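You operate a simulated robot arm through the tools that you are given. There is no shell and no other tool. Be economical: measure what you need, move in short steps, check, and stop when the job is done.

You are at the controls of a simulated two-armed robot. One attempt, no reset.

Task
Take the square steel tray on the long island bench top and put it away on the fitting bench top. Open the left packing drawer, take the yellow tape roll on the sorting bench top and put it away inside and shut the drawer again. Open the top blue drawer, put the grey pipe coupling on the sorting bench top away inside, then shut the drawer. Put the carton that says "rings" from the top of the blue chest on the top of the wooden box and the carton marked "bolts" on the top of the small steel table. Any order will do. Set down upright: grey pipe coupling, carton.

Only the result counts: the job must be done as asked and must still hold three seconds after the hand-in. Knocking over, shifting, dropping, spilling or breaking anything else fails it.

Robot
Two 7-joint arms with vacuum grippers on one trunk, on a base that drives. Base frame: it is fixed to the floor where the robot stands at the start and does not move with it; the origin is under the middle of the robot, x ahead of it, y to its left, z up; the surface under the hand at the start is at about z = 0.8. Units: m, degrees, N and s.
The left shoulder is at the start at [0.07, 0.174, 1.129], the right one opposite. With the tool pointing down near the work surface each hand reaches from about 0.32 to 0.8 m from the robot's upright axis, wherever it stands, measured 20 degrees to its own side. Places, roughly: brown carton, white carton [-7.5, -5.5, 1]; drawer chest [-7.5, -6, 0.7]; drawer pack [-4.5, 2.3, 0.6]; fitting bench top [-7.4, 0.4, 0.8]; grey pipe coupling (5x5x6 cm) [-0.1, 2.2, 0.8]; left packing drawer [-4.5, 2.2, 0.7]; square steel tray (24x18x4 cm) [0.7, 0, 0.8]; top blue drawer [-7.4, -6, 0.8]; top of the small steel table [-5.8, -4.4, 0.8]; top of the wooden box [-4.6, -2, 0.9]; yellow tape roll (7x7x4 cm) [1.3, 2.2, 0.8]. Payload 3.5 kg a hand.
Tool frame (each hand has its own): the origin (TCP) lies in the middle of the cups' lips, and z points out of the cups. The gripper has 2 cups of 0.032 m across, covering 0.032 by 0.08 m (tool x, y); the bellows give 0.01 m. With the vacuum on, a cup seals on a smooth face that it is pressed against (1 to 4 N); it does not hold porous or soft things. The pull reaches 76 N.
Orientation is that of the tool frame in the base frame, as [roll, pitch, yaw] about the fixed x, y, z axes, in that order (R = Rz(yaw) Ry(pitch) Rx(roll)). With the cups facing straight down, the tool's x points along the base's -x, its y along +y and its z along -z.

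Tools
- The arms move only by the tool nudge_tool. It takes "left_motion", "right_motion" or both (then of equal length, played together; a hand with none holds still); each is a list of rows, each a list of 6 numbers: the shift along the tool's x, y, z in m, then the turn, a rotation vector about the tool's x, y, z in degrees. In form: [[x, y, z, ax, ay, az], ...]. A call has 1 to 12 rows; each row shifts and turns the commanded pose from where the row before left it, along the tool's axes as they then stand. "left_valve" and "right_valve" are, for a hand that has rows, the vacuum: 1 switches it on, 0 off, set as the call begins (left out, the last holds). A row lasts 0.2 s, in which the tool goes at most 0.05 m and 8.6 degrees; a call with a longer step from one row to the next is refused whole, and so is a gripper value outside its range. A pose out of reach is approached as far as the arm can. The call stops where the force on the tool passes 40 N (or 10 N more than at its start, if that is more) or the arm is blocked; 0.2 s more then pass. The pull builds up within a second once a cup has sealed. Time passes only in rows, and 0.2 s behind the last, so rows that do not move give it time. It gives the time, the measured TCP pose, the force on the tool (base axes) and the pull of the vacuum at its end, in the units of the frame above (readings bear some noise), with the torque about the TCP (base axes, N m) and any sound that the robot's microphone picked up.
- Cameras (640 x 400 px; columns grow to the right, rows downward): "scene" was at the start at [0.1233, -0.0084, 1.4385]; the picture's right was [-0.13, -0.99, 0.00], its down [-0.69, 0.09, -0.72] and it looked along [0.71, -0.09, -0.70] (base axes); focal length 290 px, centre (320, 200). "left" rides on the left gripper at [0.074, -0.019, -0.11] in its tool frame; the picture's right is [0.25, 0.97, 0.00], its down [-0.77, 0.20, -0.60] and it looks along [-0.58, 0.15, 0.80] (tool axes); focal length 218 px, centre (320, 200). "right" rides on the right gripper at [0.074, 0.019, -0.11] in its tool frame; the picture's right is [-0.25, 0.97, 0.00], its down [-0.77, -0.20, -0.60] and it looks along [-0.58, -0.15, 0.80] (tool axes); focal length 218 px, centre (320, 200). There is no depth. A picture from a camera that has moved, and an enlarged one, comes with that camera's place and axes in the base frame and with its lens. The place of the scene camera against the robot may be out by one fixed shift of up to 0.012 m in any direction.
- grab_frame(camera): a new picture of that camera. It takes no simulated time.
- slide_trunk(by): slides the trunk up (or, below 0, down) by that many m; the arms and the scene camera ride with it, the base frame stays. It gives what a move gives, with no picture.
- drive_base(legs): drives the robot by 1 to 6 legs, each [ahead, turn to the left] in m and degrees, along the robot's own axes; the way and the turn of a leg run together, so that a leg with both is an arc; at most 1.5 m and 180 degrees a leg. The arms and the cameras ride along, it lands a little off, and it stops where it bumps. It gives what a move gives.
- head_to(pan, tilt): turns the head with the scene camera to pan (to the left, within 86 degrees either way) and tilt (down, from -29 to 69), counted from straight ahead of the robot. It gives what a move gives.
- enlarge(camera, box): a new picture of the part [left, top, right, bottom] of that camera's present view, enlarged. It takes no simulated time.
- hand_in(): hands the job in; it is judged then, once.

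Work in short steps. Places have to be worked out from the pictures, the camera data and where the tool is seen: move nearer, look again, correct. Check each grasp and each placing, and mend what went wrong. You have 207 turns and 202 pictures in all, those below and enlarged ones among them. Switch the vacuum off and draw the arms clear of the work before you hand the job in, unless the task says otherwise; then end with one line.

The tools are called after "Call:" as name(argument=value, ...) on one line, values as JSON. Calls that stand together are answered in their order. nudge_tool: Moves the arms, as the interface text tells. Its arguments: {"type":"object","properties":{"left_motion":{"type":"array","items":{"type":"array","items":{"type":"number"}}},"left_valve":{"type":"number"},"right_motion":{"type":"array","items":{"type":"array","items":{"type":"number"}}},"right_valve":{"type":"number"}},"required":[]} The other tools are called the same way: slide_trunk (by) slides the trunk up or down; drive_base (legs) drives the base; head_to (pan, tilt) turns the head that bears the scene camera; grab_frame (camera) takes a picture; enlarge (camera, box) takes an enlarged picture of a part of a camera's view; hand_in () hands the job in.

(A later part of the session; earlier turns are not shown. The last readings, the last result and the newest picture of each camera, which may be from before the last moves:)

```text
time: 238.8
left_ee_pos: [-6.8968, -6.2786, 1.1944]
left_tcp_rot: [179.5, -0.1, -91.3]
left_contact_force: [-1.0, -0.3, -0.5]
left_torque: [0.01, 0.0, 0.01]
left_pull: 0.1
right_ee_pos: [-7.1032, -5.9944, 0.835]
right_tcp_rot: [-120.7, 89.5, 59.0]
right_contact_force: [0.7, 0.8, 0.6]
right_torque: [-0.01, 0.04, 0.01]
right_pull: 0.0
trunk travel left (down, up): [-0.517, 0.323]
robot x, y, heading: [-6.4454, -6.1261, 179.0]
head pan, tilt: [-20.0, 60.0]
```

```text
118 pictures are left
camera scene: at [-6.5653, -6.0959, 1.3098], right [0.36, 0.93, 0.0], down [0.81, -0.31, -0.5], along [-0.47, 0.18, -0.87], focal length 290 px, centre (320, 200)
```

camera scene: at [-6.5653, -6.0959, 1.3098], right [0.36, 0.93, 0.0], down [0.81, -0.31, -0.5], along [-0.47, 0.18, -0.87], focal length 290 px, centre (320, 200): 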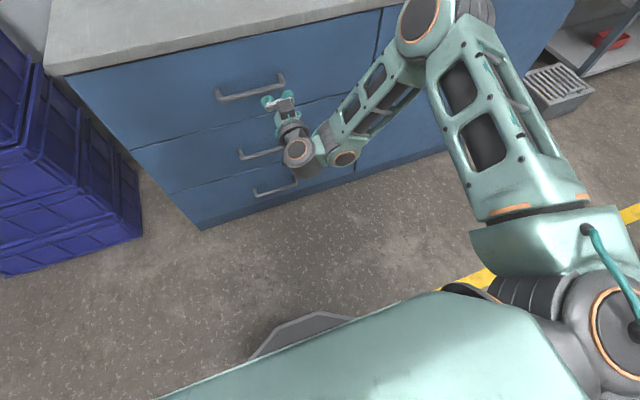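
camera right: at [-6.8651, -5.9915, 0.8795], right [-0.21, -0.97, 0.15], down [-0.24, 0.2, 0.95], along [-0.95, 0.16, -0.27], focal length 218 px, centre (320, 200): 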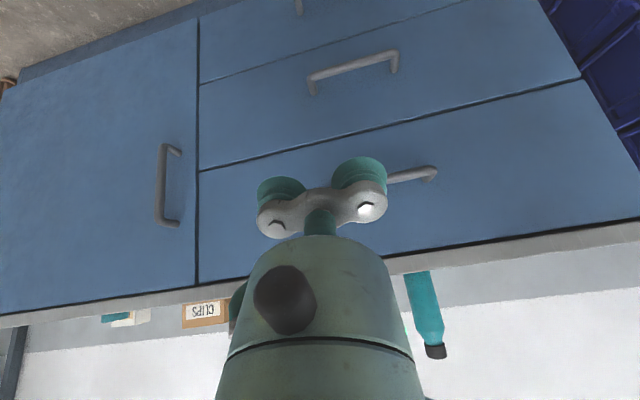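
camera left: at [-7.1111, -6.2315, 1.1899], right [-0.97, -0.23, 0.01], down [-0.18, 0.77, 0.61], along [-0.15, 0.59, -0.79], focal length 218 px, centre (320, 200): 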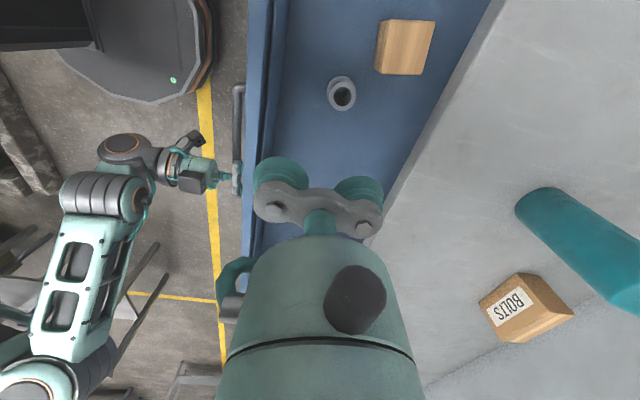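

Back to horizontal without force. I retrace: up and outward, then tip down.

Call:
nudge_tool(right_motion=[[-0.038, -0.0185, 0, 0, 0, 0], [-0.038, -0.0185, 0, 0, 0, 0], [-0.038, -0.0185, 0, 0, 0, 0], [-0.038, -0.0185, 0, 0, 0, 0], [-0.038, -0.0185, 0, 0, 0, 0], [-0.038, -0.0185, 0, 0, 0, 0]])

Call:
nudge_tool(right_motion=[[0, 0, 0, 0, 8.2, 0], [0, 0, 0, 0, 8.2, 0], [0.01, 0, 0, 0, 8.2, 0], [0.02, 0, 0, 0, 8.2, 0], [0.02, 0, 0, 0, 8.2, 0], [0.02, 0, 0, 0, 8.2, 0], [0.02, 0, 0, 0, 8.2, 0], [0.02, 0, 0, 0, 8.2, 0], [0.02, 0, 0, 0, 8.2, 0], [0.02, 0, 0, 0, 8.2, 0], [0.02, 0, 0, 0, 8.0, 0]])

Call:
grab_frame(camera="scene")

```text
time: 240.2
left_ee_pos: [-6.8947, -6.2801, 1.1945]
left_tcp_rot: [179.4, -0.1, -91.2]
left_contact_force: [0.1, -0.2, -0.5]
left_torque: [0.0, 0.01, -0.02]
left_pull: 0.0
right_ee_pos: [-7.1017, -5.8848, 1.0624]
right_tcp_rot: [-125.2, 89.5, 54.5]
right_contact_force: [-0.1, 0.3, -0.1]
right_torque: [-0.01, -0.03, 0.03]
right_pull: 0.1
trunk travel left (down, up): [-0.517, 0.323]
robot x, y, heading: [-6.4446, -6.1248, 179.0]
head pan, tilt: [-20.0, 60.0]
```

```text
time: 242.6
left_ee_pos: [-6.8968, -6.2803, 1.1932]
left_tcp_rot: [179.5, 0.1, -91.2]
left_contact_force: [-0.4, 0.3, 0.5]
left_torque: [0.0, 0.0, 0.01]
left_pull: 0.0
right_ee_pos: [-6.9779, -5.8859, 0.963]
right_tcp_rot: [-179.4, -0.4, -0.3]
right_contact_force: [-0.1, -0.6, 0.0]
right_torque: [0.01, -0.04, -0.01]
right_pull: 0.1
trunk travel left (down, up): [-0.517, 0.323]
robot x, y, heading: [-6.4435, -6.1233, 178.8]
head pan, tilt: [-20.0, 60.0]
```

```text
117 pictures are left
camera scene: at [-6.5646, -6.0964, 1.3099], right [0.36, 0.93, 0.0], down [0.81, -0.31, -0.5], along [-0.47, 0.18, -0.87], focal length 290 px, centre (320, 200)
```

scene: 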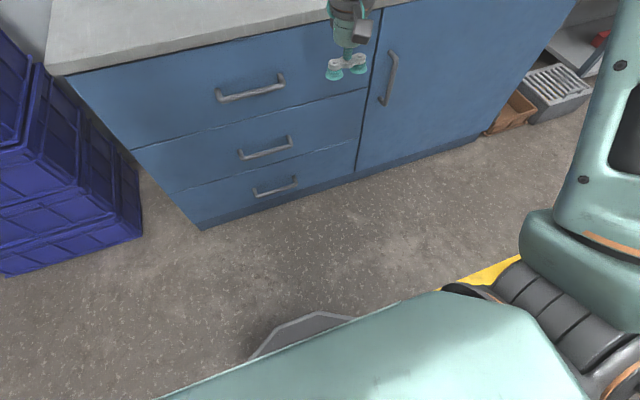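

Both arms are in their normal configuration. I raise the trunk and drive to about (-6.9, -5.65) for the BOLTS carton.

Call:
slide_trunk(by=0.2)

Call:
drive_base(legs=[[0, -45], [0.64, 0], [0, 45.5]])

Call:
head_to(pan=0, tilt=45)

Call:
grab_frame(camera="scene")

```text
time: 244.8
left_ee_pos: [-6.8961, -6.2798, 1.3938]
left_tcp_rot: [179.5, 0.1, -91.2]
left_contact_force: [0.7, 0.0, 0.1]
left_torque: [0.01, -0.03, 0.01]
left_pull: 0.1
right_ee_pos: [-6.9771, -5.8854, 1.1631]
right_tcp_rot: [-179.4, -0.4, -0.2]
right_contact_force: [0.4, -0.5, 0.4]
right_torque: [0.0, -0.04, -0.02]
right_pull: 0.0
trunk travel left (down, up): [-0.717, 0.123]
robot x, y, heading: [-6.445, -6.1192, 179.2]
head pan, tilt: [-20.0, 60.0]
```

```text
time: 252.4
left_ee_pos: [-7.3415, -5.8119, 1.394]
left_tcp_rot: [179.4, -0.1, -92.0]
left_contact_force: [-0.3, -0.1, 0.7]
left_torque: [0.0, 0.0, 0.02]
left_pull: 0.1
right_ee_pos: [-7.4176, -5.4163, 1.1632]
right_tcp_rot: [-179.6, -0.3, -1.1]
right_contact_force: [-0.2, -0.3, 0.2]
right_torque: [0.01, -0.01, -0.03]
right_pull: 0.1
trunk travel left (down, up): [-0.717, 0.123]
robot x, y, heading: [-6.8898, -5.6592, 178.4]
head pan, tilt: [-20.0, 60.0]
```

```text
time: 253.3
left_ee_pos: [-7.3429, -5.8136, 1.3935]
left_tcp_rot: [179.5, 0.0, -92.0]
left_contact_force: [0.5, 0.0, 0.0]
left_torque: [0.0, 0.0, 0.0]
left_pull: 0.0
right_ee_pos: [-7.419, -5.4173, 1.1641]
right_tcp_rot: [-179.5, -0.2, -1.1]
right_contact_force: [0.2, -0.2, -0.3]
right_torque: [-0.02, 0.03, 0.0]
right_pull: 0.1
trunk travel left (down, up): [-0.717, 0.123]
robot x, y, heading: [-6.8901, -5.66, 178.1]
head pan, tilt: [0.0, 45.0]
```

```text
116 pictures are left
camera scene: at [-7.0274, -5.6556, 1.5293], right [0.03, 1.0, 0.0], down [0.71, -0.02, -0.71], along [-0.71, 0.02, -0.71], focal length 290 px, centre (320, 200)
```

scene: 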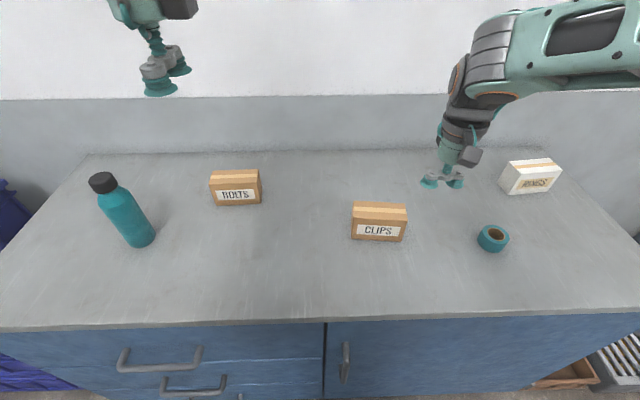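

Call:
enlarge(camera="scene", box=[196, 155, 276, 215])

Call:
enlarge(camera="scene", box=[480, 145, 580, 205])

```text
6.67 times, centred on (236, 185) of scene
camera zoom: at [-7.0274, -5.6556, 1.5293], right [0.03, 1.0, 0.0], down [0.71, -0.02, -0.71], along [-0.71, 0.02, -0.71], focal length 1934 px, centre (880, 300)
```

zoom: 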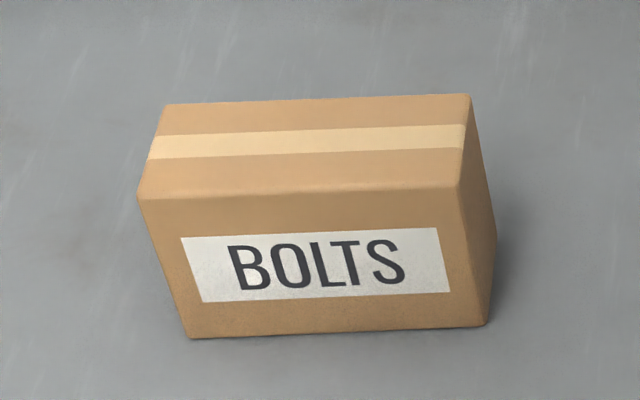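

```text
6.40 times, centred on (530, 175) of scene
camera zoom: at [-7.0274, -5.6556, 1.5293], right [0.03, 1.0, 0.0], down [0.71, -0.02, -0.71], along [-0.71, 0.02, -0.71], focal length 1856 px, centre (-1024, 360)
```

zoom: 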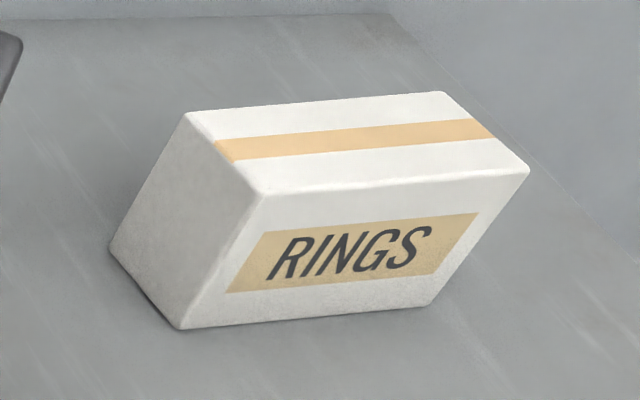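

BOLTS top is centred near (-7.638,-5.870) at z ≈ 1.016, about 12.5 × 6 cm. I turn the left hand so the cups run along it and move above it.

Call:
nudge_tool(left_motion=[[0, 0, 0, 0, 0, -8.4], [0, 0, 0, 0, 0, -8.4], [0, 0, 0, 0, 0, -8.4], [0, 0, 0, 0, 0, -8.4], [0, 0, 0, 0, 0, -8.4], [0, 0, 0, 0, 0, -8.4], [0, 0, 0, 0, 0, -8.4], [0, 0, 0, 0, 0, -8.4], [0, 0, 0, 0, 0, -8.4], [0, 0, 0, 0, 0, -8.4], [0, 0, 0, 0, 0, -8.0]])

Call:
nudge_tool(left_motion=[[-0.0328, 0.0063, 0.0345, 0, 0, 0], [-0.0328, 0.0063, 0.0345, 0, 0, 0], [-0.0328, 0.0063, 0.0345, 0, 0, 0], [-0.0328, 0.0063, 0.0345, 0, 0, 0], [-0.0328, 0.0063, 0.0345, 0, 0, 0], [-0.0328, 0.0063, 0.0345, 0, 0, 0], [-0.0328, 0.0063, 0.0345, 0, 0, 0], [-0.0328, 0.0063, 0.0345, 0, 0, 0]])

Call:
grab_frame(camera="left")

Call:
grab_frame(camera="scene")

```text
time: 255.7
left_ee_pos: [-7.3422, -5.8133, 1.394]
left_tcp_rot: [-180.0, 0.5, 0.3]
left_contact_force: [-0.1, 0.3, 0.3]
left_torque: [-0.02, -0.02, -0.02]
left_pull: 0.1
right_ee_pos: [-7.418, -5.4161, 1.1632]
right_tcp_rot: [-179.6, -0.2, -1.2]
right_contact_force: [0.0, 0.1, -1.0]
right_torque: [-0.02, 0.02, 0.0]
right_pull: 0.0
trunk travel left (down, up): [-0.717, 0.123]
robot x, y, heading: [-6.8854, -5.6615, 178.0]
head pan, tilt: [0.0, 45.0]
```

```text
time: 257.5
left_ee_pos: [-7.6101, -5.8633, 1.1212]
left_tcp_rot: [180.0, 0.3, -0.1]
left_contact_force: [-0.1, 0.1, 1.0]
left_torque: [0.0, 0.01, -0.01]
left_pull: 0.0
right_ee_pos: [-7.4209, -5.4162, 1.1624]
right_tcp_rot: [-179.5, -0.5, -1.1]
right_contact_force: [-0.1, -0.4, 0.4]
right_torque: [0.01, 0.0, -0.02]
right_pull: 0.1
trunk travel left (down, up): [-0.717, 0.123]
robot x, y, heading: [-6.8848, -5.6612, 178.3]
head pan, tilt: [0.0, 45.0]
```

```text
113 pictures are left
camera left: at [-7.5367, -5.8446, 1.231], right [0.25, -0.97, 0.0], down [-0.77, -0.2, 0.61], along [-0.59, -0.15, -0.79], focal length 218 px, centre (320, 200)
```

left: 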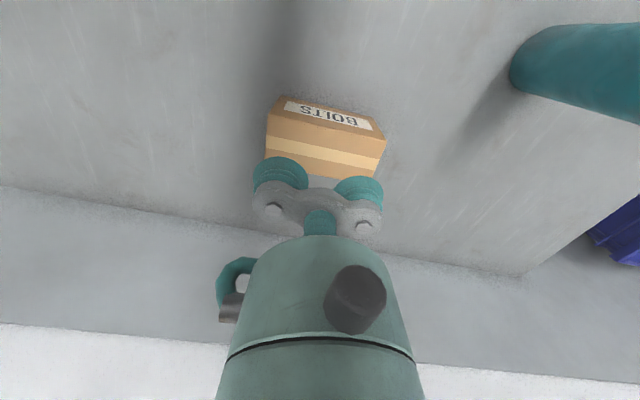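

```text
112 pictures are left
camera scene: at [-7.0308, -5.6558, 1.5291], right [0.03, 1.0, 0.0], down [0.71, -0.02, -0.71], along [-0.71, 0.02, -0.71], focal length 290 px, centre (320, 200)
```

scene: 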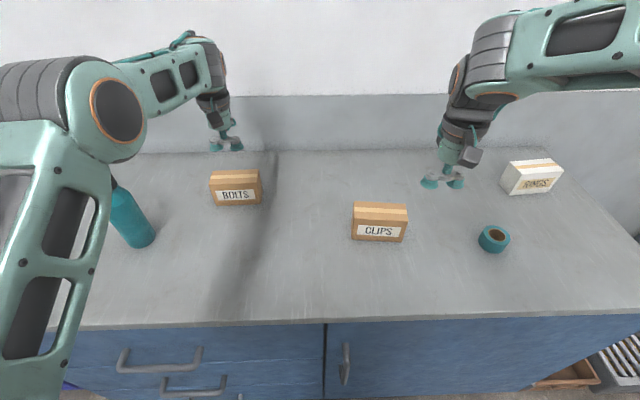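

Left-hand view agrees (centre ≈(-7.635,-5.871)). I shift over it, go down with vacuum on and press lightly.

Call:
nudge_tool(left_motion=[[-0.013, 0.0035, 0.0, 0, 0, 0], [-0.013, 0.003, 0.02, 0, 0, 0], [0, 0, 0.035, 0, 0, 0], [0, 0, 0.03, 0, 0, 0], [0, 0, 0.01, 0, 0, 0], [0, 0, 0.006, 0, 0, 0], [0, 0, 0.004, 0, 0, 0], [0, 0, 0.003, 0, 0, 0], [0, 0, 0, 0, 0, 0], [0, 0, 0, 0, 0, 0], [0, 0, 0, 0, 0, 0]], left_valve=1)

```text
time: 259.9
left_ee_pos: [-7.6339, -5.8686, 1.0116]
left_tcp_rot: [180.0, 0.6, 0.1]
left_contact_force: [-0.5, 0.2, 0.4]
left_torque: [0.02, 0.01, 0.01]
left_pull: 0.1
right_ee_pos: [-7.4189, -5.4165, 1.1633]
right_tcp_rot: [-179.5, -0.3, -1.0]
right_contact_force: [-0.2, 0.3, 0.0]
right_torque: [-0.03, -0.01, 0.0]
right_pull: 0.1
trunk travel left (down, up): [-0.717, 0.123]
robot x, y, heading: [-6.8845, -5.6622, 178.3]
head pan, tilt: [0.0, 45.0]
```

No contact yet; I continue in 3 mm steps.

Call:
nudge_tool(left_motion=[[0, 0, 0.003, 0, 0, 0], [0, 0, 0.003, 0, 0, 0], [0, 0, 0.003, 0, 0, 0], [0, 0, 0.003, 0, 0, 0], [0, 0, 0.003, 0, 0, 0], [0, 0, 0, 0, 0, 0], [0, 0, 0, 0, 0, 0]])

```text
time: 261.3
left_ee_pos: [-7.6358, -5.8698, 1.0039]
left_tcp_rot: [179.9, 1.2, 0.0]
left_contact_force: [4.2, -0.7, 15.7]
left_torque: [0.18, -0.35, -0.1]
left_pull: 75.4
right_ee_pos: [-7.4163, -5.4171, 1.1643]
right_tcp_rot: [-179.5, -0.3, -1.1]
right_contact_force: [-0.5, 1.0, -0.1]
right_torque: [0.02, 0.03, 0.0]
right_pull: 0.1
trunk travel left (down, up): [-0.717, 0.123]
robot x, y, heading: [-6.8846, -5.6601, 178.0]
head pan, tilt: [0.0, 45.0]
stopped in row 7 (left hand): the force on the tool passed its limit at 41 N (the readings are from after the stop); the commanded pose is now the measured one
```

Sealed (75 N). I lift the carton and draw it toward the robot.

Call:
nudge_tool(left_motion=[[0, 0, -0.01, 0, 0, 0], [0, 0, -0.03, 0, 0, 0], [0, 0, -0.04, 0, 0, 0], [0, 0, -0.04, 0, 0, 0], [0, 0, -0.04, 0, 0, 0], [0, 0, -0.04, 0, 0, 0], [0.035, 0, -0.03, 0, 0, 0], [0.04, 0, -0.02, 0, 0, 0], [0.04, 0.01, 0, 0, 0, 0], [0.04, 0.01, 0, 0, 0, 0], [0.04, 0.01, 0, 0, 0, 0]])

Call:
grab_frame(camera="scene")

```text
time: 263.7
left_ee_pos: [-7.4317, -5.8995, 1.249]
left_tcp_rot: [-180.0, 1.2, 0.0]
left_contact_force: [0.3, -0.4, -2.7]
left_torque: [0.0, -0.04, 0.02]
left_pull: 75.7
right_ee_pos: [-7.4153, -5.4162, 1.1639]
right_tcp_rot: [-179.5, -0.2, -1.1]
right_contact_force: [0.4, -0.4, 0.2]
right_torque: [0.0, 0.0, 0.0]
right_pull: 0.1
trunk travel left (down, up): [-0.717, 0.123]
robot x, y, heading: [-6.8887, -5.6576, 178.2]
head pan, tilt: [0.0, 45.0]
```

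```text
111 pictures are left
camera scene: at [-7.0244, -5.6556, 1.5297], right [0.03, 1.0, 0.0], down [0.71, -0.02, -0.71], along [-0.71, 0.02, -0.71], focal length 290 px, centre (320, 200)
```

scene: 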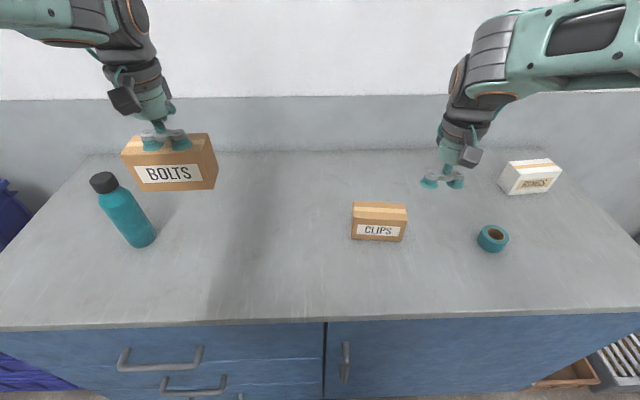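

I carry BOLTS in the left hand. RINGS top centre is about (-7.673,-5.015), turned about 6°. I back off, shift sideways to y ≈ -5.3 and return.

Call:
drive_base(legs=[[-0.4, 0], [0, 40], [-0.56, 0], [0, -39], [0.8, 0]])

Call:
head_to(pan=-10, tilt=45)

Call:
grab_frame(camera="scene")

```text
time: 276.5
left_ee_pos: [-7.3875, -5.5773, 1.246]
left_tcp_rot: [180.0, 1.0, 1.4]
left_contact_force: [0.5, -0.2, -3.1]
left_torque: [0.03, -0.01, -0.02]
left_pull: 75.8
right_ee_pos: [-7.3818, -5.093, 1.1642]
right_tcp_rot: [-179.5, -0.3, 0.3]
right_contact_force: [-0.6, 0.8, 0.2]
right_torque: [0.04, 0.0, -0.02]
right_pull: 0.0
trunk travel left (down, up): [-0.717, 0.123]
robot x, y, heading: [-6.8467, -5.3225, 179.8]
head pan, tilt: [0.0, 45.0]
```

```text
time: 277.2
left_ee_pos: [-7.3879, -5.5762, 1.2469]
left_tcp_rot: [179.9, 1.0, 1.4]
left_contact_force: [0.5, -0.6, -3.1]
left_torque: [-0.02, -0.04, 0.03]
left_pull: 75.3
right_ee_pos: [-7.3818, -5.0929, 1.1628]
right_tcp_rot: [-179.4, -0.4, 0.3]
right_contact_force: [1.1, 0.0, 0.4]
right_torque: [-0.01, -0.01, 0.0]
right_pull: 0.0
trunk travel left (down, up): [-0.717, 0.123]
robot x, y, heading: [-6.8437, -5.327, 179.3]
head pan, tilt: [-10.0, 45.0]
```

```text
110 pictures are left
camera scene: at [-6.9847, -5.3083, 1.5293], right [0.18, 0.98, 0.0], down [0.7, -0.13, -0.71], along [-0.7, 0.13, -0.71], focal length 290 px, centre (320, 200)
```

scene: 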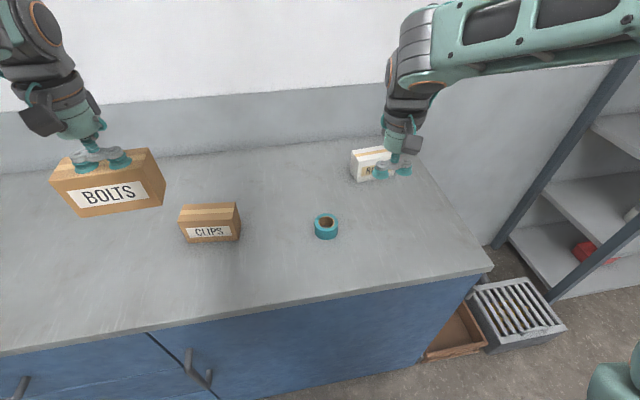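

I creep 8 cm closer and bring the right hand near above RINGS for a close look.

Call:
drive_base(legs=[[0.08, 0]])

Call:
nudge_tool(right_motion=[[0, 0, 0, 0, 0, -6], [-0.035, -0.018, 0, 0, 0, 0], [-0.035, -0.018, 0, 0, 0, 0], [-0.035, -0.018, 0.01, 0, 0, 0], [-0.03, -0.018, 0.01, 0, 0, 0], [0, 0, 0, 0, 0, 0]])

Call:
grab_frame(camera="right")

Call:
enlarge(camera="right", box=[240, 80, 400, 180])

```text
time: 278.3
left_ee_pos: [-7.4641, -5.5758, 1.2474]
left_tcp_rot: [179.9, 1.1, 1.4]
left_contact_force: [-0.6, -0.3, -3.4]
left_torque: [0.02, -0.02, -0.02]
left_pull: 75.4
right_ee_pos: [-7.4578, -5.0932, 1.1655]
right_tcp_rot: [-179.4, -0.2, 0.3]
right_contact_force: [-0.6, -0.3, 0.5]
right_torque: [0.0, -0.02, 0.0]
right_pull: 0.2
trunk travel left (down, up): [-0.717, 0.123]
robot x, y, heading: [-6.9235, -5.3267, 179.4]
head pan, tilt: [-10.0, 45.0]
```

```text
time: 279.7
left_ee_pos: [-7.4673, -5.5749, 1.2469]
left_tcp_rot: [180.0, 1.0, 1.3]
left_contact_force: [0.2, 0.0, -3.2]
left_torque: [0.02, -0.03, 0.0]
left_pull: 75.1
right_ee_pos: [-7.6005, -5.0358, 1.1427]
right_tcp_rot: [-179.6, -0.4, 6.3]
right_contact_force: [0.7, -0.7, -0.1]
right_torque: [0.01, 0.01, 0.02]
right_pull: 0.2
trunk travel left (down, up): [-0.717, 0.123]
robot x, y, heading: [-6.9236, -5.3248, 179.5]
head pan, tilt: [-10.0, 45.0]
```

```text
109 pictures are left
camera right: at [-7.5282, -5.0472, 1.2524], right [-0.15, -0.99, -0.01], down [-0.79, 0.11, 0.6], along [-0.59, 0.1, -0.8], focal length 218 px, centre (320, 200)
```

right: 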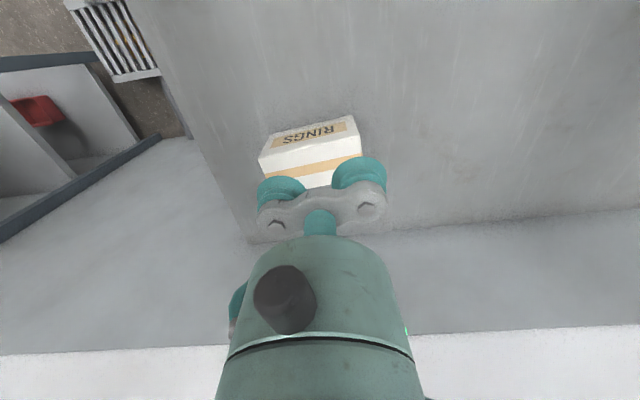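

```text
4.00 times, centred on (320, 130) of right
camera zoom: at [-7.5282, -5.0472, 1.2524], right [-0.15, -0.99, -0.01], down [-0.79, 0.11, 0.6], along [-0.59, 0.1, -0.8], focal length 873 px, centre (320, 480)
```

zoom: 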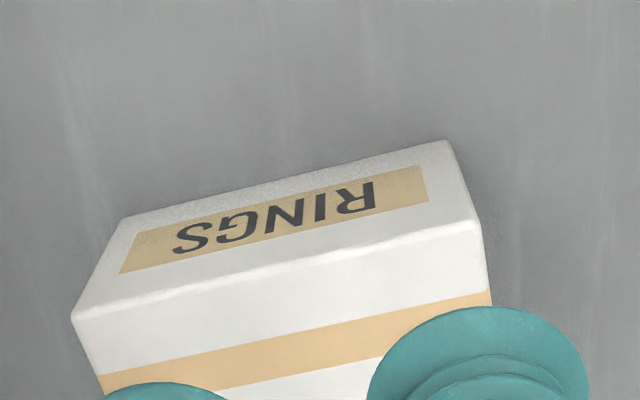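

RINGS top centre refined to (-7.658,-5.015), yaw about 5°. I move over it, go down with vacuum, and press in small steps.

Call:
nudge_tool(right_motion=[[-0.0258, -0.0136, 0, 0, 0, 1.3], [-0.0258, -0.0136, 0, 0, 0, 0], [0, 0, 0.04, 0, 0, 0], [0, 0, 0.04, 0, 0, 0], [0, 0, 0.035, 0, 0, 0], [0, 0, 0.01, 0, 0, 0], [0, 0, 0.006, 0, 0, 0], [0, 0, 0.003, 0, 0, 0], [0, 0, 0.003, 0, 0, 0], [0, 0, 0.002, 0, 0, 0], [0, 0, 0, 0, 0, 0], [0, 0, 0, 0, 0, 0]], right_valve=1)

```text
time: 282.3
left_ee_pos: [-7.467, -5.5763, 1.2472]
left_tcp_rot: [-180.0, 1.0, 1.4]
left_contact_force: [-0.6, -0.4, -2.9]
left_torque: [0.01, -0.07, -0.02]
left_pull: 75.5
right_ee_pos: [-7.6558, -5.0122, 1.0058]
right_tcp_rot: [-179.4, -0.1, 4.9]
right_contact_force: [-1.8, 2.6, 6.9]
right_torque: [-0.4, 0.16, -0.11]
right_pull: 75.3
trunk travel left (down, up): [-0.717, 0.123]
robot x, y, heading: [-6.9234, -5.3215, 179.6]
head pan, tilt: [-10.0, 45.0]
```

Sealed (75 N). I lift RINGS and draw it back toward the robot.

Call:
nudge_tool(right_motion=[[0, 0, -0.01, 0, 0, 0], [0, 0, -0.03, 0, 0, 0], [0, 0, -0.04, 0, 0, 0], [0, 0, -0.04, 0, 0, 0], [0, 0, -0.04, 0, 0, 0], [0, 0, -0.04, 0, 0, 0], [0.035, 0, -0.02, 0, 0, 0], [0.04, 0, -0.02, 0, 0, 0], [0.04, 0, 0, 0, 0, 0], [0.04, 0, 0, 0, 0, 0], [0.03, 0, 0, 0, 0, 0]])

Call:
grab_frame(camera="scene")

```text
time: 284.7
left_ee_pos: [-7.4655, -5.5765, 1.2475]
left_tcp_rot: [180.0, 1.1, 1.4]
left_contact_force: [0.5, -0.8, -3.1]
left_torque: [0.02, -0.02, 0.0]
left_pull: 76.0
right_ee_pos: [-7.47, -4.9992, 1.2447]
right_tcp_rot: [-179.4, -0.3, 4.9]
right_contact_force: [0.4, -0.3, -3.5]
right_torque: [0.03, -0.02, -0.01]
right_pull: 75.4
trunk travel left (down, up): [-0.717, 0.123]
robot x, y, heading: [-6.925, -5.3268, 179.8]
head pan, tilt: [-10.0, 45.0]
```

```text
107 pictures are left
camera scene: at [-7.061, -5.308, 1.5296], right [0.18, 0.98, 0.0], down [0.69, -0.13, -0.71], along [-0.7, 0.13, -0.71], focal length 290 px, centre (320, 200)
```

scene: 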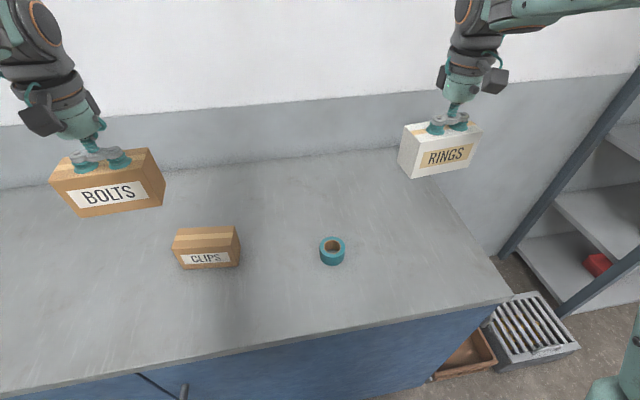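

Both cartons are in hand. I back away to x ≈ -6.0 and turn right to face the small steel table from its near (south) side.

Call:
drive_base(legs=[[-0.9, 0], [0, -90]])

Call:
head_to(pan=0, tilt=35)

Call:
grab_frame(camera="scene")

```text
time: 292.6
left_ee_pos: [-6.3999, -4.841, 1.245]
left_tcp_rot: [-179.3, 0.9, -75.8]
left_contact_force: [0.4, -0.5, -2.6]
left_torque: [-0.07, -0.12, 0.0]
left_pull: 75.1
right_ee_pos: [-5.8362, -4.7124, 1.2505]
right_tcp_rot: [-178.8, -0.4, -72.3]
right_contact_force: [0.5, 0.5, -3.1]
right_torque: [-0.01, -0.06, -0.03]
right_pull: 75.6
trunk travel left (down, up): [-0.717, 0.123]
robot x, y, heading: [-6.0306, -5.3114, 109.2]
head pan, tilt: [-10.0, 45.0]
stopped in leg 2: the robot was blocked; the commanded pose is now the measured one
```

```text
time: 293.3
left_ee_pos: [-6.3842, -4.8352, 1.2465]
left_tcp_rot: [180.0, 0.7, -75.7]
left_contact_force: [-1.3, -1.6, -3.3]
left_torque: [-0.02, -0.12, -0.03]
left_pull: 75.9
right_ee_pos: [-5.8213, -4.7065, 1.2434]
right_tcp_rot: [-179.8, -0.5, -72.2]
right_contact_force: [-1.0, 0.4, -2.6]
right_torque: [0.07, -0.17, -0.01]
right_pull: 75.5
trunk travel left (down, up): [-0.717, 0.123]
robot x, y, heading: [-6.0309, -5.3102, 109.1]
head pan, tilt: [0.0, 35.0]
```

```text
106 pictures are left
camera scene: at [-6.0858, -5.1806, 1.5442], right [0.94, 0.33, 0.0], down [0.19, -0.54, -0.82], along [-0.27, 0.77, -0.57], focal length 290 px, centre (320, 200)
```

scene: 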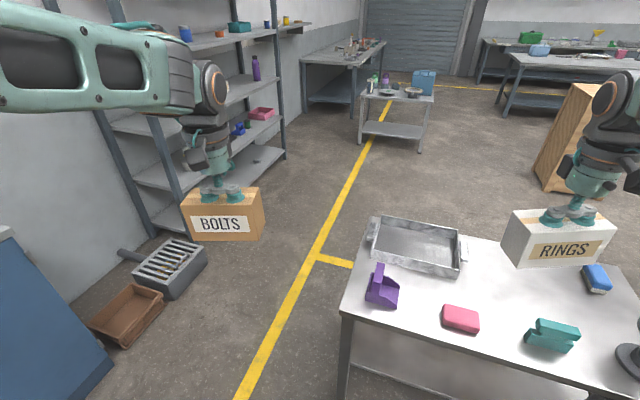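

The turn stopped 19° short; something is at the right. I look there.

Call:
head_to(pan=-75, tilt=35)

Call:
grab_frame(camera="scene")

```text
time: 294.8
left_ee_pos: [-6.3815, -4.8344, 1.2464]
left_tcp_rot: [179.9, 0.6, -75.9]
left_contact_force: [0.3, 0.4, -2.4]
left_torque: [-0.03, -0.11, -0.01]
left_pull: 75.9
right_ee_pos: [-5.8188, -4.7052, 1.2428]
right_tcp_rot: [-179.7, -0.4, -72.4]
right_contact_force: [-0.6, -0.1, -2.6]
right_torque: [0.03, -0.04, 0.02]
right_pull: 75.7
trunk travel left (down, up): [-0.717, 0.123]
robot x, y, heading: [-6.0316, -5.3124, 108.9]
head pan, tilt: [-75.0, 35.0]
```

```text
105 pictures are left
camera scene: at [-5.9826, -5.2124, 1.5441], right [0.56, -0.83, 0.0], down [-0.47, -0.32, -0.82], along [0.68, 0.46, -0.57], focal length 290 px, centre (320, 200)
```

scene: 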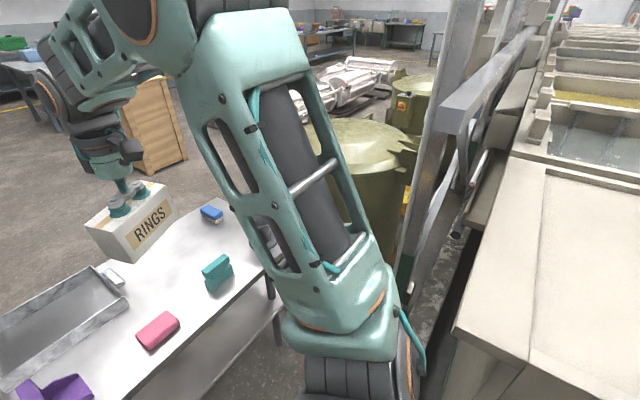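

The right elbow is against the big vat. I leave westward around the table and instead approach it from the open north side, where the left hand reaches its free half.

Call:
drive_base(legs=[[0, 32], [0.88, 0], [0, -51], [1.4, 0]])

Call:
head_to(pan=0, tilt=25)

Call:
grab_frame(camera="scene")

```text
time: 309.8
left_ee_pos: [-6.9082, -2.8211, 1.2458]
left_tcp_rot: [179.9, 0.9, -95.1]
left_contact_force: [0.5, -0.4, -3.7]
left_torque: [-0.06, -0.07, -0.01]
left_pull: 75.3
right_ee_pos: [-6.3337, -2.8829, 1.2436]
right_tcp_rot: [-179.7, -0.5, -91.7]
right_contact_force: [0.6, -0.3, -3.5]
right_torque: [-0.01, -0.07, 0.02]
right_pull: 75.5
trunk travel left (down, up): [-0.717, 0.123]
robot x, y, heading: [-6.7348, -3.3898, 90.1]
head pan, tilt: [-75.0, 35.0]
```

```text
time: 311.3
left_ee_pos: [-6.9071, -2.8213, 1.245]
left_tcp_rot: [179.8, 0.7, -95.1]
left_contact_force: [0.3, 0.0, -3.5]
left_torque: [-0.1, -0.11, 0.02]
left_pull: 75.0
right_ee_pos: [-6.3344, -2.8832, 1.2445]
right_tcp_rot: [-179.7, -0.5, -91.6]
right_contact_force: [0.1, 0.8, -2.7]
right_torque: [0.03, -0.09, -0.01]
right_pull: 75.7
trunk travel left (down, up): [-0.717, 0.123]
robot x, y, heading: [-6.7317, -3.387, 90.0]
head pan, tilt: [0.0, 25.0]
```

```text
104 pictures are left
camera scene: at [-6.7418, -3.2421, 1.5599], right [1.0, 0.0, 0.0], down [0.0, -0.42, -0.91], along [0.0, 0.91, -0.42], focal length 290 px, centre (320, 200)
```

scene: 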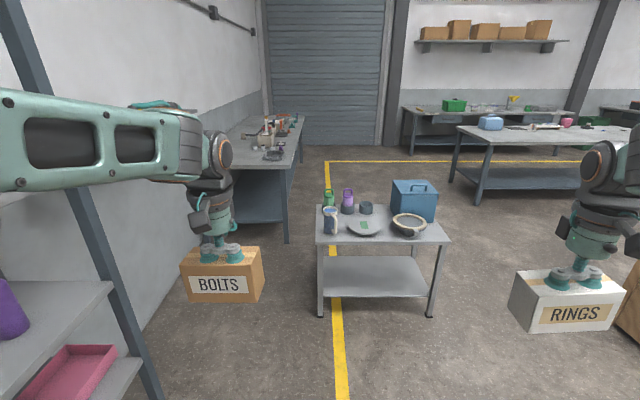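

Way is clear. I turn right, go east 0.9 m and turn right to face the table from the north.

Call:
drive_base(legs=[[0, -90], [0.88, 0], [0, -90]])

Call:
head_to(pan=8, tilt=42)

Call:
grab_frame(camera="scene")

```text
time: 323.8
left_ee_pos: [-5.6696, -3.9616, 1.2465]
left_tcp_rot: [179.9, 0.8, 83.6]
left_contact_force: [0.2, -0.1, -3.1]
left_torque: [0.07, 0.06, 0.01]
left_pull: 76.1
right_ee_pos: [-6.2413, -3.8863, 1.2427]
right_tcp_rot: [-179.7, -0.4, 87.1]
right_contact_force: [-0.4, -0.6, -3.2]
right_torque: [-0.01, 0.09, 0.01]
right_pull: 75.5
trunk travel left (down, up): [-0.717, 0.123]
robot x, y, heading: [-5.8308, -3.3931, -91.2]
head pan, tilt: [0.0, 25.0]
```

```text
time: 324.6
left_ee_pos: [-5.6691, -3.9624, 1.2452]
left_tcp_rot: [180.0, 0.7, 83.5]
left_contact_force: [-0.4, -0.5, -3.2]
left_torque: [0.08, 0.05, 0.0]
left_pull: 75.0
right_ee_pos: [-6.2418, -3.8862, 1.2428]
right_tcp_rot: [-179.7, -0.5, 87.0]
right_contact_force: [-0.1, -0.3, -2.6]
right_torque: [0.07, 0.11, 0.0]
right_pull: 75.8
trunk travel left (down, up): [-0.717, 0.123]
robot x, y, heading: [-5.8286, -3.3905, -91.2]
head pan, tilt: [8.0, 42.0]
```

```text
103 pictures are left
camera scene: at [-5.8302, -3.5232, 1.5337], right [-0.99, -0.12, 0.0], down [-0.08, 0.66, -0.74], along [0.09, -0.74, -0.67], focal length 290 px, centre (320, 200)
```

scene: 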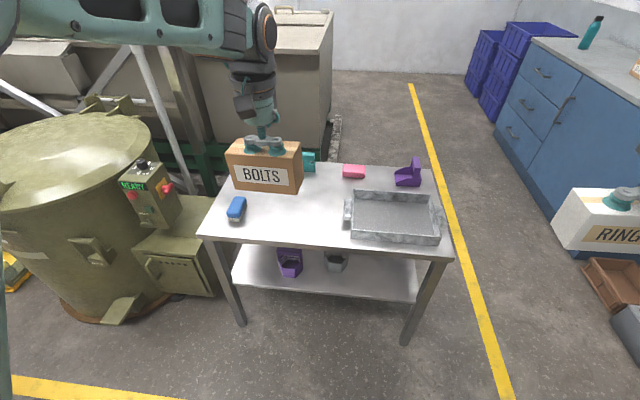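

Free space is around (-5.64,-4.25), between blue stapler and tray. I drive 0.2 m closer, then move the carton over that spot and lower it.

Call:
drive_base(legs=[[0.2, 0]])

Call:
nudge_tool(left_motion=[[-0.03, 0.01, 0, 0, 0, 0], [-0.03, 0.01, 0, 0, 0, 0], [-0.03, 0.01, 0, 0, 0, 0], [0, 0, 0.045, 0, 0, 0], [0, 0, 0.045, 0, 0, 0], [0, 0, 0.045, 0, 0, 0], [0, 0, 0.045, 0, 0, 0], [0, 0, 0.045, 0, 0, 0], [0, 0, 0.045, 0, 0, 0], [0, 0, 0.045, 0, 0, 0]])

Call:
grab_frame(camera="scene")

Call:
grab_frame(camera="left")

```text
time: 326.2
left_ee_pos: [-5.6715, -4.1276, 1.2692]
left_tcp_rot: [179.8, 2.6, 83.6]
left_contact_force: [-0.5, -2.8, -1.3]
left_torque: [0.24, 0.08, 0.0]
left_pull: 75.6
right_ee_pos: [-6.2442, -4.0507, 1.2647]
right_tcp_rot: [-179.7, 1.4, 87.0]
right_contact_force: [-0.1, -2.5, -1.6]
right_torque: [0.15, 0.1, 0.01]
right_pull: 75.9
trunk travel left (down, up): [-0.717, 0.123]
robot x, y, heading: [-5.8327, -3.5955, -91.4]
head pan, tilt: [8.0, 42.0]
```

```text
time: 326.6
left_ee_pos: [-5.6558, -4.1529, 1.2236]
left_tcp_rot: [178.1, -7.9, 83.6]
left_contact_force: [1.1, 1.2, -0.3]
left_torque: [0.0, 0.09, 0.03]
left_pull: 75.6
right_ee_pos: [-6.2263, -4.0856, 1.224]
right_tcp_rot: [176.3, -3.9, 86.4]
right_contact_force: [0.7, 1.4, -1.8]
right_torque: [-0.01, 0.18, 0.03]
right_pull: 75.4
trunk travel left (down, up): [-0.717, 0.123]
robot x, y, heading: [-5.8348, -3.5924, -91.5]
head pan, tilt: [8.0, 42.0]
stopped in row 2 (left hand): the arm was blocked; the commanded pose is now the measured one
```

```text
102 pictures are left
camera scene: at [-5.8321, -3.6095, 1.5524], right [-0.99, -0.12, 0.01], down [-0.08, 0.61, -0.79], along [0.09, -0.79, -0.61], focal length 290 px, centre (320, 200)
```

scene: 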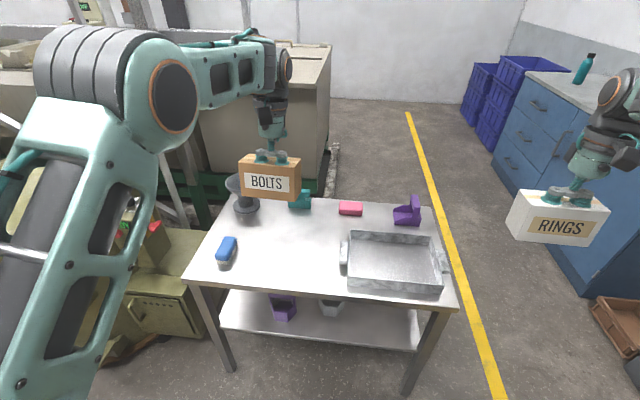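

```text
101 pictures are left
camera left: at [-5.6725, -4.0936, 1.3431], right [0.99, 0.14, 0.06], down [0.09, -0.86, 0.5], along [0.12, -0.49, -0.86], focal length 218 px, centre (320, 200)
```

left: 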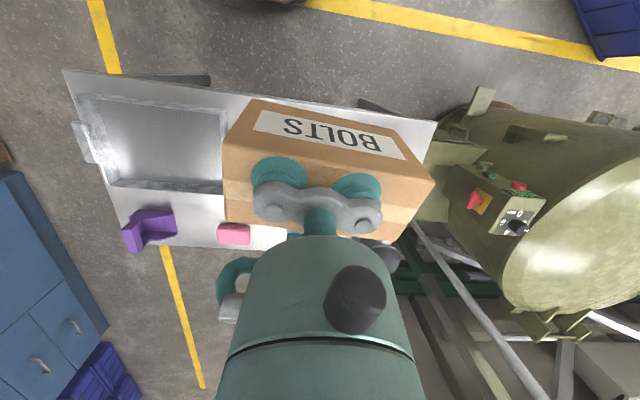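

The body seems to have rocked (camera tilt changed), as if it leans on something. I let it settle and read again.

Call:
nudge_tool(left_motion=[[0, 0, 0, 0, 0, 0], [0, 0, 0, 0, 0, 0], [0, 0, 0, 0, 0, 0]])

Call:
head_to(pan=50, tilt=45)

Call:
grab_frame(camera="scene")

```text
time: 326.9
left_ee_pos: [-5.6539, -4.2562, 1.1211]
left_tcp_rot: [178.6, -17.9, 83.4]
left_contact_force: [-1.8, -5.7, -4.4]
left_torque: [0.15, 0.06, 0.01]
left_pull: 75.3
right_ee_pos: [-6.2245, -4.2023, 1.1302]
right_tcp_rot: [175.9, -12.1, 86.4]
right_contact_force: [-2.0, -3.6, -6.4]
right_torque: [0.12, 0.08, 0.06]
right_pull: 75.2
trunk travel left (down, up): [-0.717, 0.123]
robot x, y, heading: [-5.8312, -3.5952, -91.1]
head pan, tilt: [8.0, 42.0]
stopped in row 1 (left hand): the arm was blocked; the commanded pose is now the measured one
```

```text
time: 328.0
left_ee_pos: [-5.6473, -4.1354, 1.1984]
left_tcp_rot: [177.4, -15.0, 84.0]
left_contact_force: [1.1, 1.9, -0.2]
left_torque: [-0.11, 0.15, 0.0]
left_pull: 75.9
right_ee_pos: [-6.2131, -4.0823, 1.2025]
right_tcp_rot: [173.9, -8.8, 86.6]
right_contact_force: [2.3, 3.6, -1.9]
right_torque: [-0.01, 0.22, -0.01]
right_pull: 75.7
trunk travel left (down, up): [-0.717, 0.123]
robot x, y, heading: [-5.836, -3.5945, -91.3]
head pan, tilt: [50.0, 45.0]
```

```text
100 pictures are left
camera scene: at [-5.7797, -3.5486, 1.5485], right [-0.66, -0.75, 0.07], down [-0.53, 0.4, -0.75], along [0.53, -0.53, -0.66], focal length 290 px, centre (320, 200)
```

scene: 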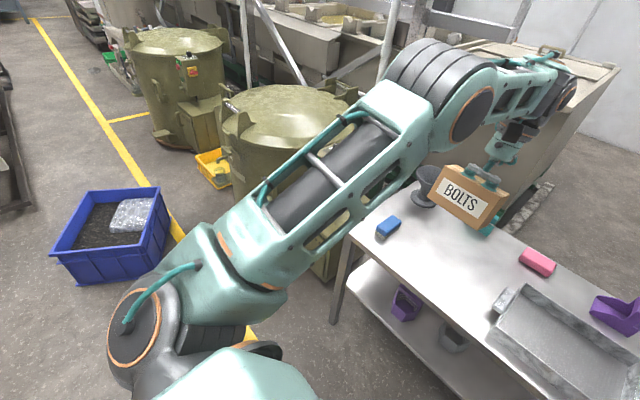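

The robot is rocking. I only let time pass with small head moves until it calms.

Call:
head_to(pan=40, tilt=45)

Call:
head_to(pan=0, tilt=60)

Call:
grab_frame(camera="scene")

```text
time: 328.8
left_ee_pos: [-5.667, -4.3474, 1.1567]
left_tcp_rot: [179.5, -8.3, 83.3]
left_contact_force: [-0.7, -8.8, 5.4]
left_torque: [0.21, 0.11, 0.02]
left_pull: 75.5
right_ee_pos: [-6.243, -4.2628, 1.1585]
right_tcp_rot: [178.3, -6.7, 86.1]
right_contact_force: [-2.4, -6.7, 3.0]
right_torque: [0.1, 0.06, 0.06]
right_pull: 75.8
trunk travel left (down, up): [-0.717, 0.123]
robot x, y, heading: [-5.8356, -3.5995, -91.5]
head pan, tilt: [40.0, 45.0]
```

```text
time: 329.8
left_ee_pos: [-5.6464, -4.1829, 1.1723]
left_tcp_rot: [177.0, -17.2, 84.1]
left_contact_force: [-0.7, 1.6, -1.1]
left_torque: [-0.03, 0.06, 0.03]
left_pull: 75.7
right_ee_pos: [-6.2084, -4.1257, 1.1774]
right_tcp_rot: [172.7, -12.4, 87.0]
right_contact_force: [-1.4, 0.4, -3.0]
right_torque: [0.01, 0.12, 0.03]
right_pull: 75.5
trunk travel left (down, up): [-0.717, 0.123]
robot x, y, heading: [-5.8333, -3.5951, -91.0]
head pan, tilt: [0.0, 60.0]
```

```text
99 pictures are left
camera scene: at [-5.8439, -3.624, 1.5236], right [-1.0, 0.02, 0.0], down [0.02, 0.84, -0.55], along [-0.01, -0.55, -0.84], focal length 290 px, centre (320, 200)
```

scene: 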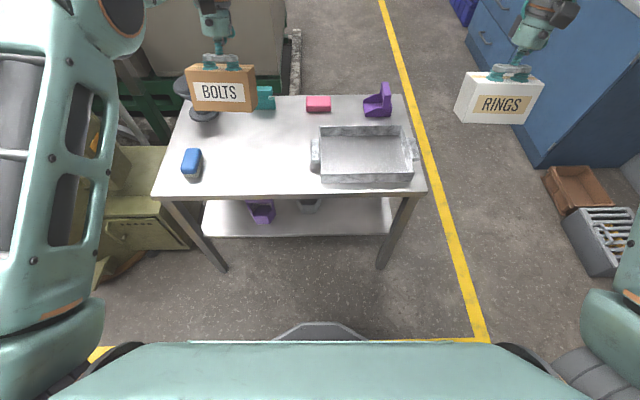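

Call:
head_to(pan=30, tilt=45)

Call:
head_to(pan=-30, tilt=45)

Call:
head_to(pan=0, tilt=60)

Call:
grab_frame(camera="scene")

```text
time: 330.8
left_ee_pos: [-5.6625, -4.2007, 1.2159]
left_tcp_rot: [178.4, -4.3, 83.1]
left_contact_force: [0.7, 5.4, 3.6]
left_torque: [-0.12, 0.11, 0.02]
left_pull: 75.4
right_ee_pos: [-6.2334, -4.1177, 1.2096]
right_tcp_rot: [177.0, -3.0, 86.1]
right_contact_force: [1.7, 3.8, 3.8]
right_torque: [-0.01, 0.17, -0.02]
right_pull: 75.6
trunk travel left (down, up): [-0.717, 0.123]
robot x, y, heading: [-5.8353, -3.5933, -91.5]
head pan, tilt: [30.0, 45.0]
```

```text
time: 332.1
left_ee_pos: [-5.6746, -4.3488, 1.151]
left_tcp_rot: [-179.7, -8.7, 82.8]
left_contact_force: [-0.6, -1.4, -3.9]
left_torque: [0.18, 0.08, 0.02]
left_pull: 76.1
right_ee_pos: [-6.2574, -4.2668, 1.1589]
right_tcp_rot: [-179.5, -5.3, 85.9]
right_contact_force: [0.0, -2.1, -4.5]
right_torque: [0.17, 0.08, 0.0]
right_pull: 75.8
trunk travel left (down, up): [-0.717, 0.123]
robot x, y, heading: [-5.8391, -3.5953, -91.7]
head pan, tilt: [-30.0, 45.0]
```

```text
time: 333.0
left_ee_pos: [-5.645, -4.1698, 1.1819]
left_tcp_rot: [176.8, -16.6, 84.3]
left_contact_force: [-0.2, 1.6, -2.2]
left_torque: [-0.04, 0.08, 0.01]
left_pull: 75.7
right_ee_pos: [-6.2055, -4.1107, 1.1867]
right_tcp_rot: [172.0, -12.3, 87.0]
right_contact_force: [-1.1, 1.7, -1.8]
right_torque: [-0.06, 0.12, -0.03]
right_pull: 75.5
trunk travel left (down, up): [-0.717, 0.123]
robot x, y, heading: [-5.8351, -3.5975, -91.4]
head pan, tilt: [0.0, 60.0]
```

```text
98 pictures are left
camera scene: at [-5.8439, -3.6069, 1.526], right [-1.0, 0.02, 0.0], down [0.02, 0.83, -0.56], along [-0.01, -0.56, -0.83], focal length 290 px, centre (320, 200)
```

scene: 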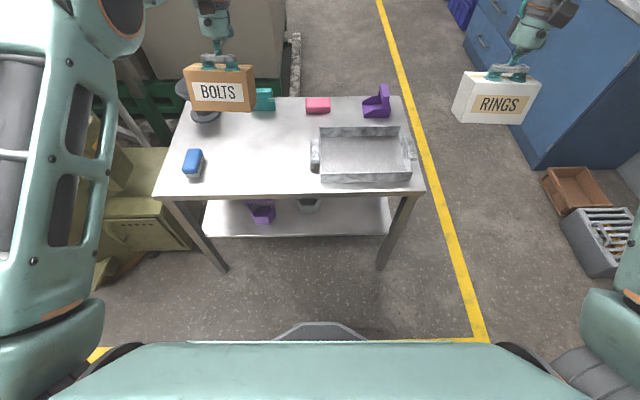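

The rocking persists, so something is probably touching. I back off 0.2 m, where it was stable before.

Call:
drive_base(legs=[[-0.2, 0]])

Call:
head_to(pan=8, tilt=42)

Call:
grab_frame(camera="scene")

```text
time: 333.8
left_ee_pos: [-5.6856, -4.3557, 1.1506]
left_tcp_rot: [-179.5, -8.6, 82.2]
left_contact_force: [-0.8, -1.9, -3.5]
left_torque: [0.17, 0.05, -0.01]
left_pull: 75.8
right_ee_pos: [-6.2776, -4.276, 1.1592]
right_tcp_rot: [-178.8, -3.3, 84.7]
right_contact_force: [-1.5, -0.3, -3.0]
right_torque: [0.11, 0.01, 0.0]
right_pull: 75.5
trunk travel left (down, up): [-0.717, 0.123]
robot x, y, heading: [-5.8379, -3.5934, -91.4]
head pan, tilt: [0.0, 60.0]
stopped in leg 1: the robot was blocked; the commanded pose is now the measured one
```

```text
time: 334.6
left_ee_pos: [-5.6439, -4.1096, 1.215]
left_tcp_rot: [175.5, -13.6, 84.1]
left_contact_force: [0.0, 1.7, -4.0]
left_torque: [-0.01, 0.12, -0.02]
left_pull: 76.1
right_ee_pos: [-6.2042, -4.0584, 1.2167]
right_tcp_rot: [170.9, -7.0, 86.3]
right_contact_force: [0.1, 1.5, -1.7]
right_torque: [-0.03, 0.13, -0.01]
right_pull: 75.4
trunk travel left (down, up): [-0.717, 0.123]
robot x, y, heading: [-5.8308, -3.5863, -91.6]
head pan, tilt: [8.0, 42.0]
```

```text
97 pictures are left
camera scene: at [-5.8321, -3.5454, 1.5588], right [-0.99, -0.11, 0.01], down [-0.08, 0.58, -0.81], along [0.08, -0.81, -0.58], focal length 290 px, centre (320, 200)
```

scene: 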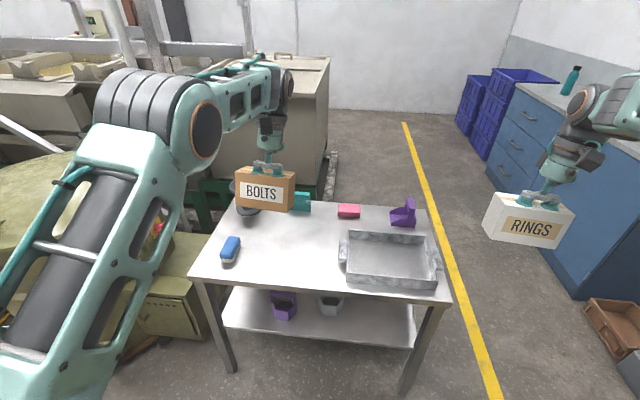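

The drive is refused while it rocks. Lowering the trunk should bring the weight down and calm it; carton bottoms will still clear the table.

Call:
slide_trunk(by=-0.12)

Call:
head_to(pan=0, tilt=45)

Call:
head_to(pan=8, tilt=42)

```text
time: 334.9
left_ee_pos: [-5.629, -4.2617, 1.074]
left_tcp_rot: [176.0, -29.7, 85.3]
left_contact_force: [-0.8, -2.8, -5.5]
left_torque: [0.2, 0.08, -0.02]
left_pull: 75.8
right_ee_pos: [-6.1878, -4.2301, 1.0865]
right_tcp_rot: [169.8, -20.9, 87.9]
right_contact_force: [-4.1, -5.6, -7.7]
right_torque: [0.23, 0.05, 0.07]
right_pull: 75.6
trunk travel left (down, up): [-0.715, 0.125]
robot x, y, heading: [-5.8366, -3.5912, -91.2]
head pan, tilt: [8.0, 42.0]
stopped: the arm was blocked; the commanded pose is now the measured one
```

```text
time: 335.6
left_ee_pos: [-5.6715, -4.3312, 1.1207]
left_tcp_rot: [177.8, -16.1, 82.3]
left_contact_force: [0.3, -0.4, -4.0]
left_torque: [0.16, 0.1, -0.01]
left_pull: 75.6
right_ee_pos: [-6.2504, -4.2666, 1.125]
right_tcp_rot: [175.5, -10.1, 83.9]
right_contact_force: [0.6, -1.0, -4.1]
right_torque: [0.1, 0.17, 0.04]
right_pull: 75.6
trunk travel left (down, up): [-0.715, 0.125]
robot x, y, heading: [-5.8348, -3.5968, -91.5]
head pan, tilt: [0.0, 45.0]
```

```text
time: 336.3
left_ee_pos: [-5.6232, -4.1337, 1.1672]
left_tcp_rot: [174.2, -22.9, 86.4]
left_contact_force: [1.2, 0.5, -1.8]
left_torque: [-0.04, 0.12, -0.02]
left_pull: 75.4
right_ee_pos: [-6.175, -4.0968, 1.1755]
right_tcp_rot: [167.0, -15.5, 89.1]
right_contact_force: [0.9, 1.3, -1.2]
right_torque: [-0.08, 0.24, 0.06]
right_pull: 75.6
trunk travel left (down, up): [-0.715, 0.125]
robot x, y, heading: [-5.837, -3.5939, -90.9]
head pan, tilt: [8.0, 42.0]
```

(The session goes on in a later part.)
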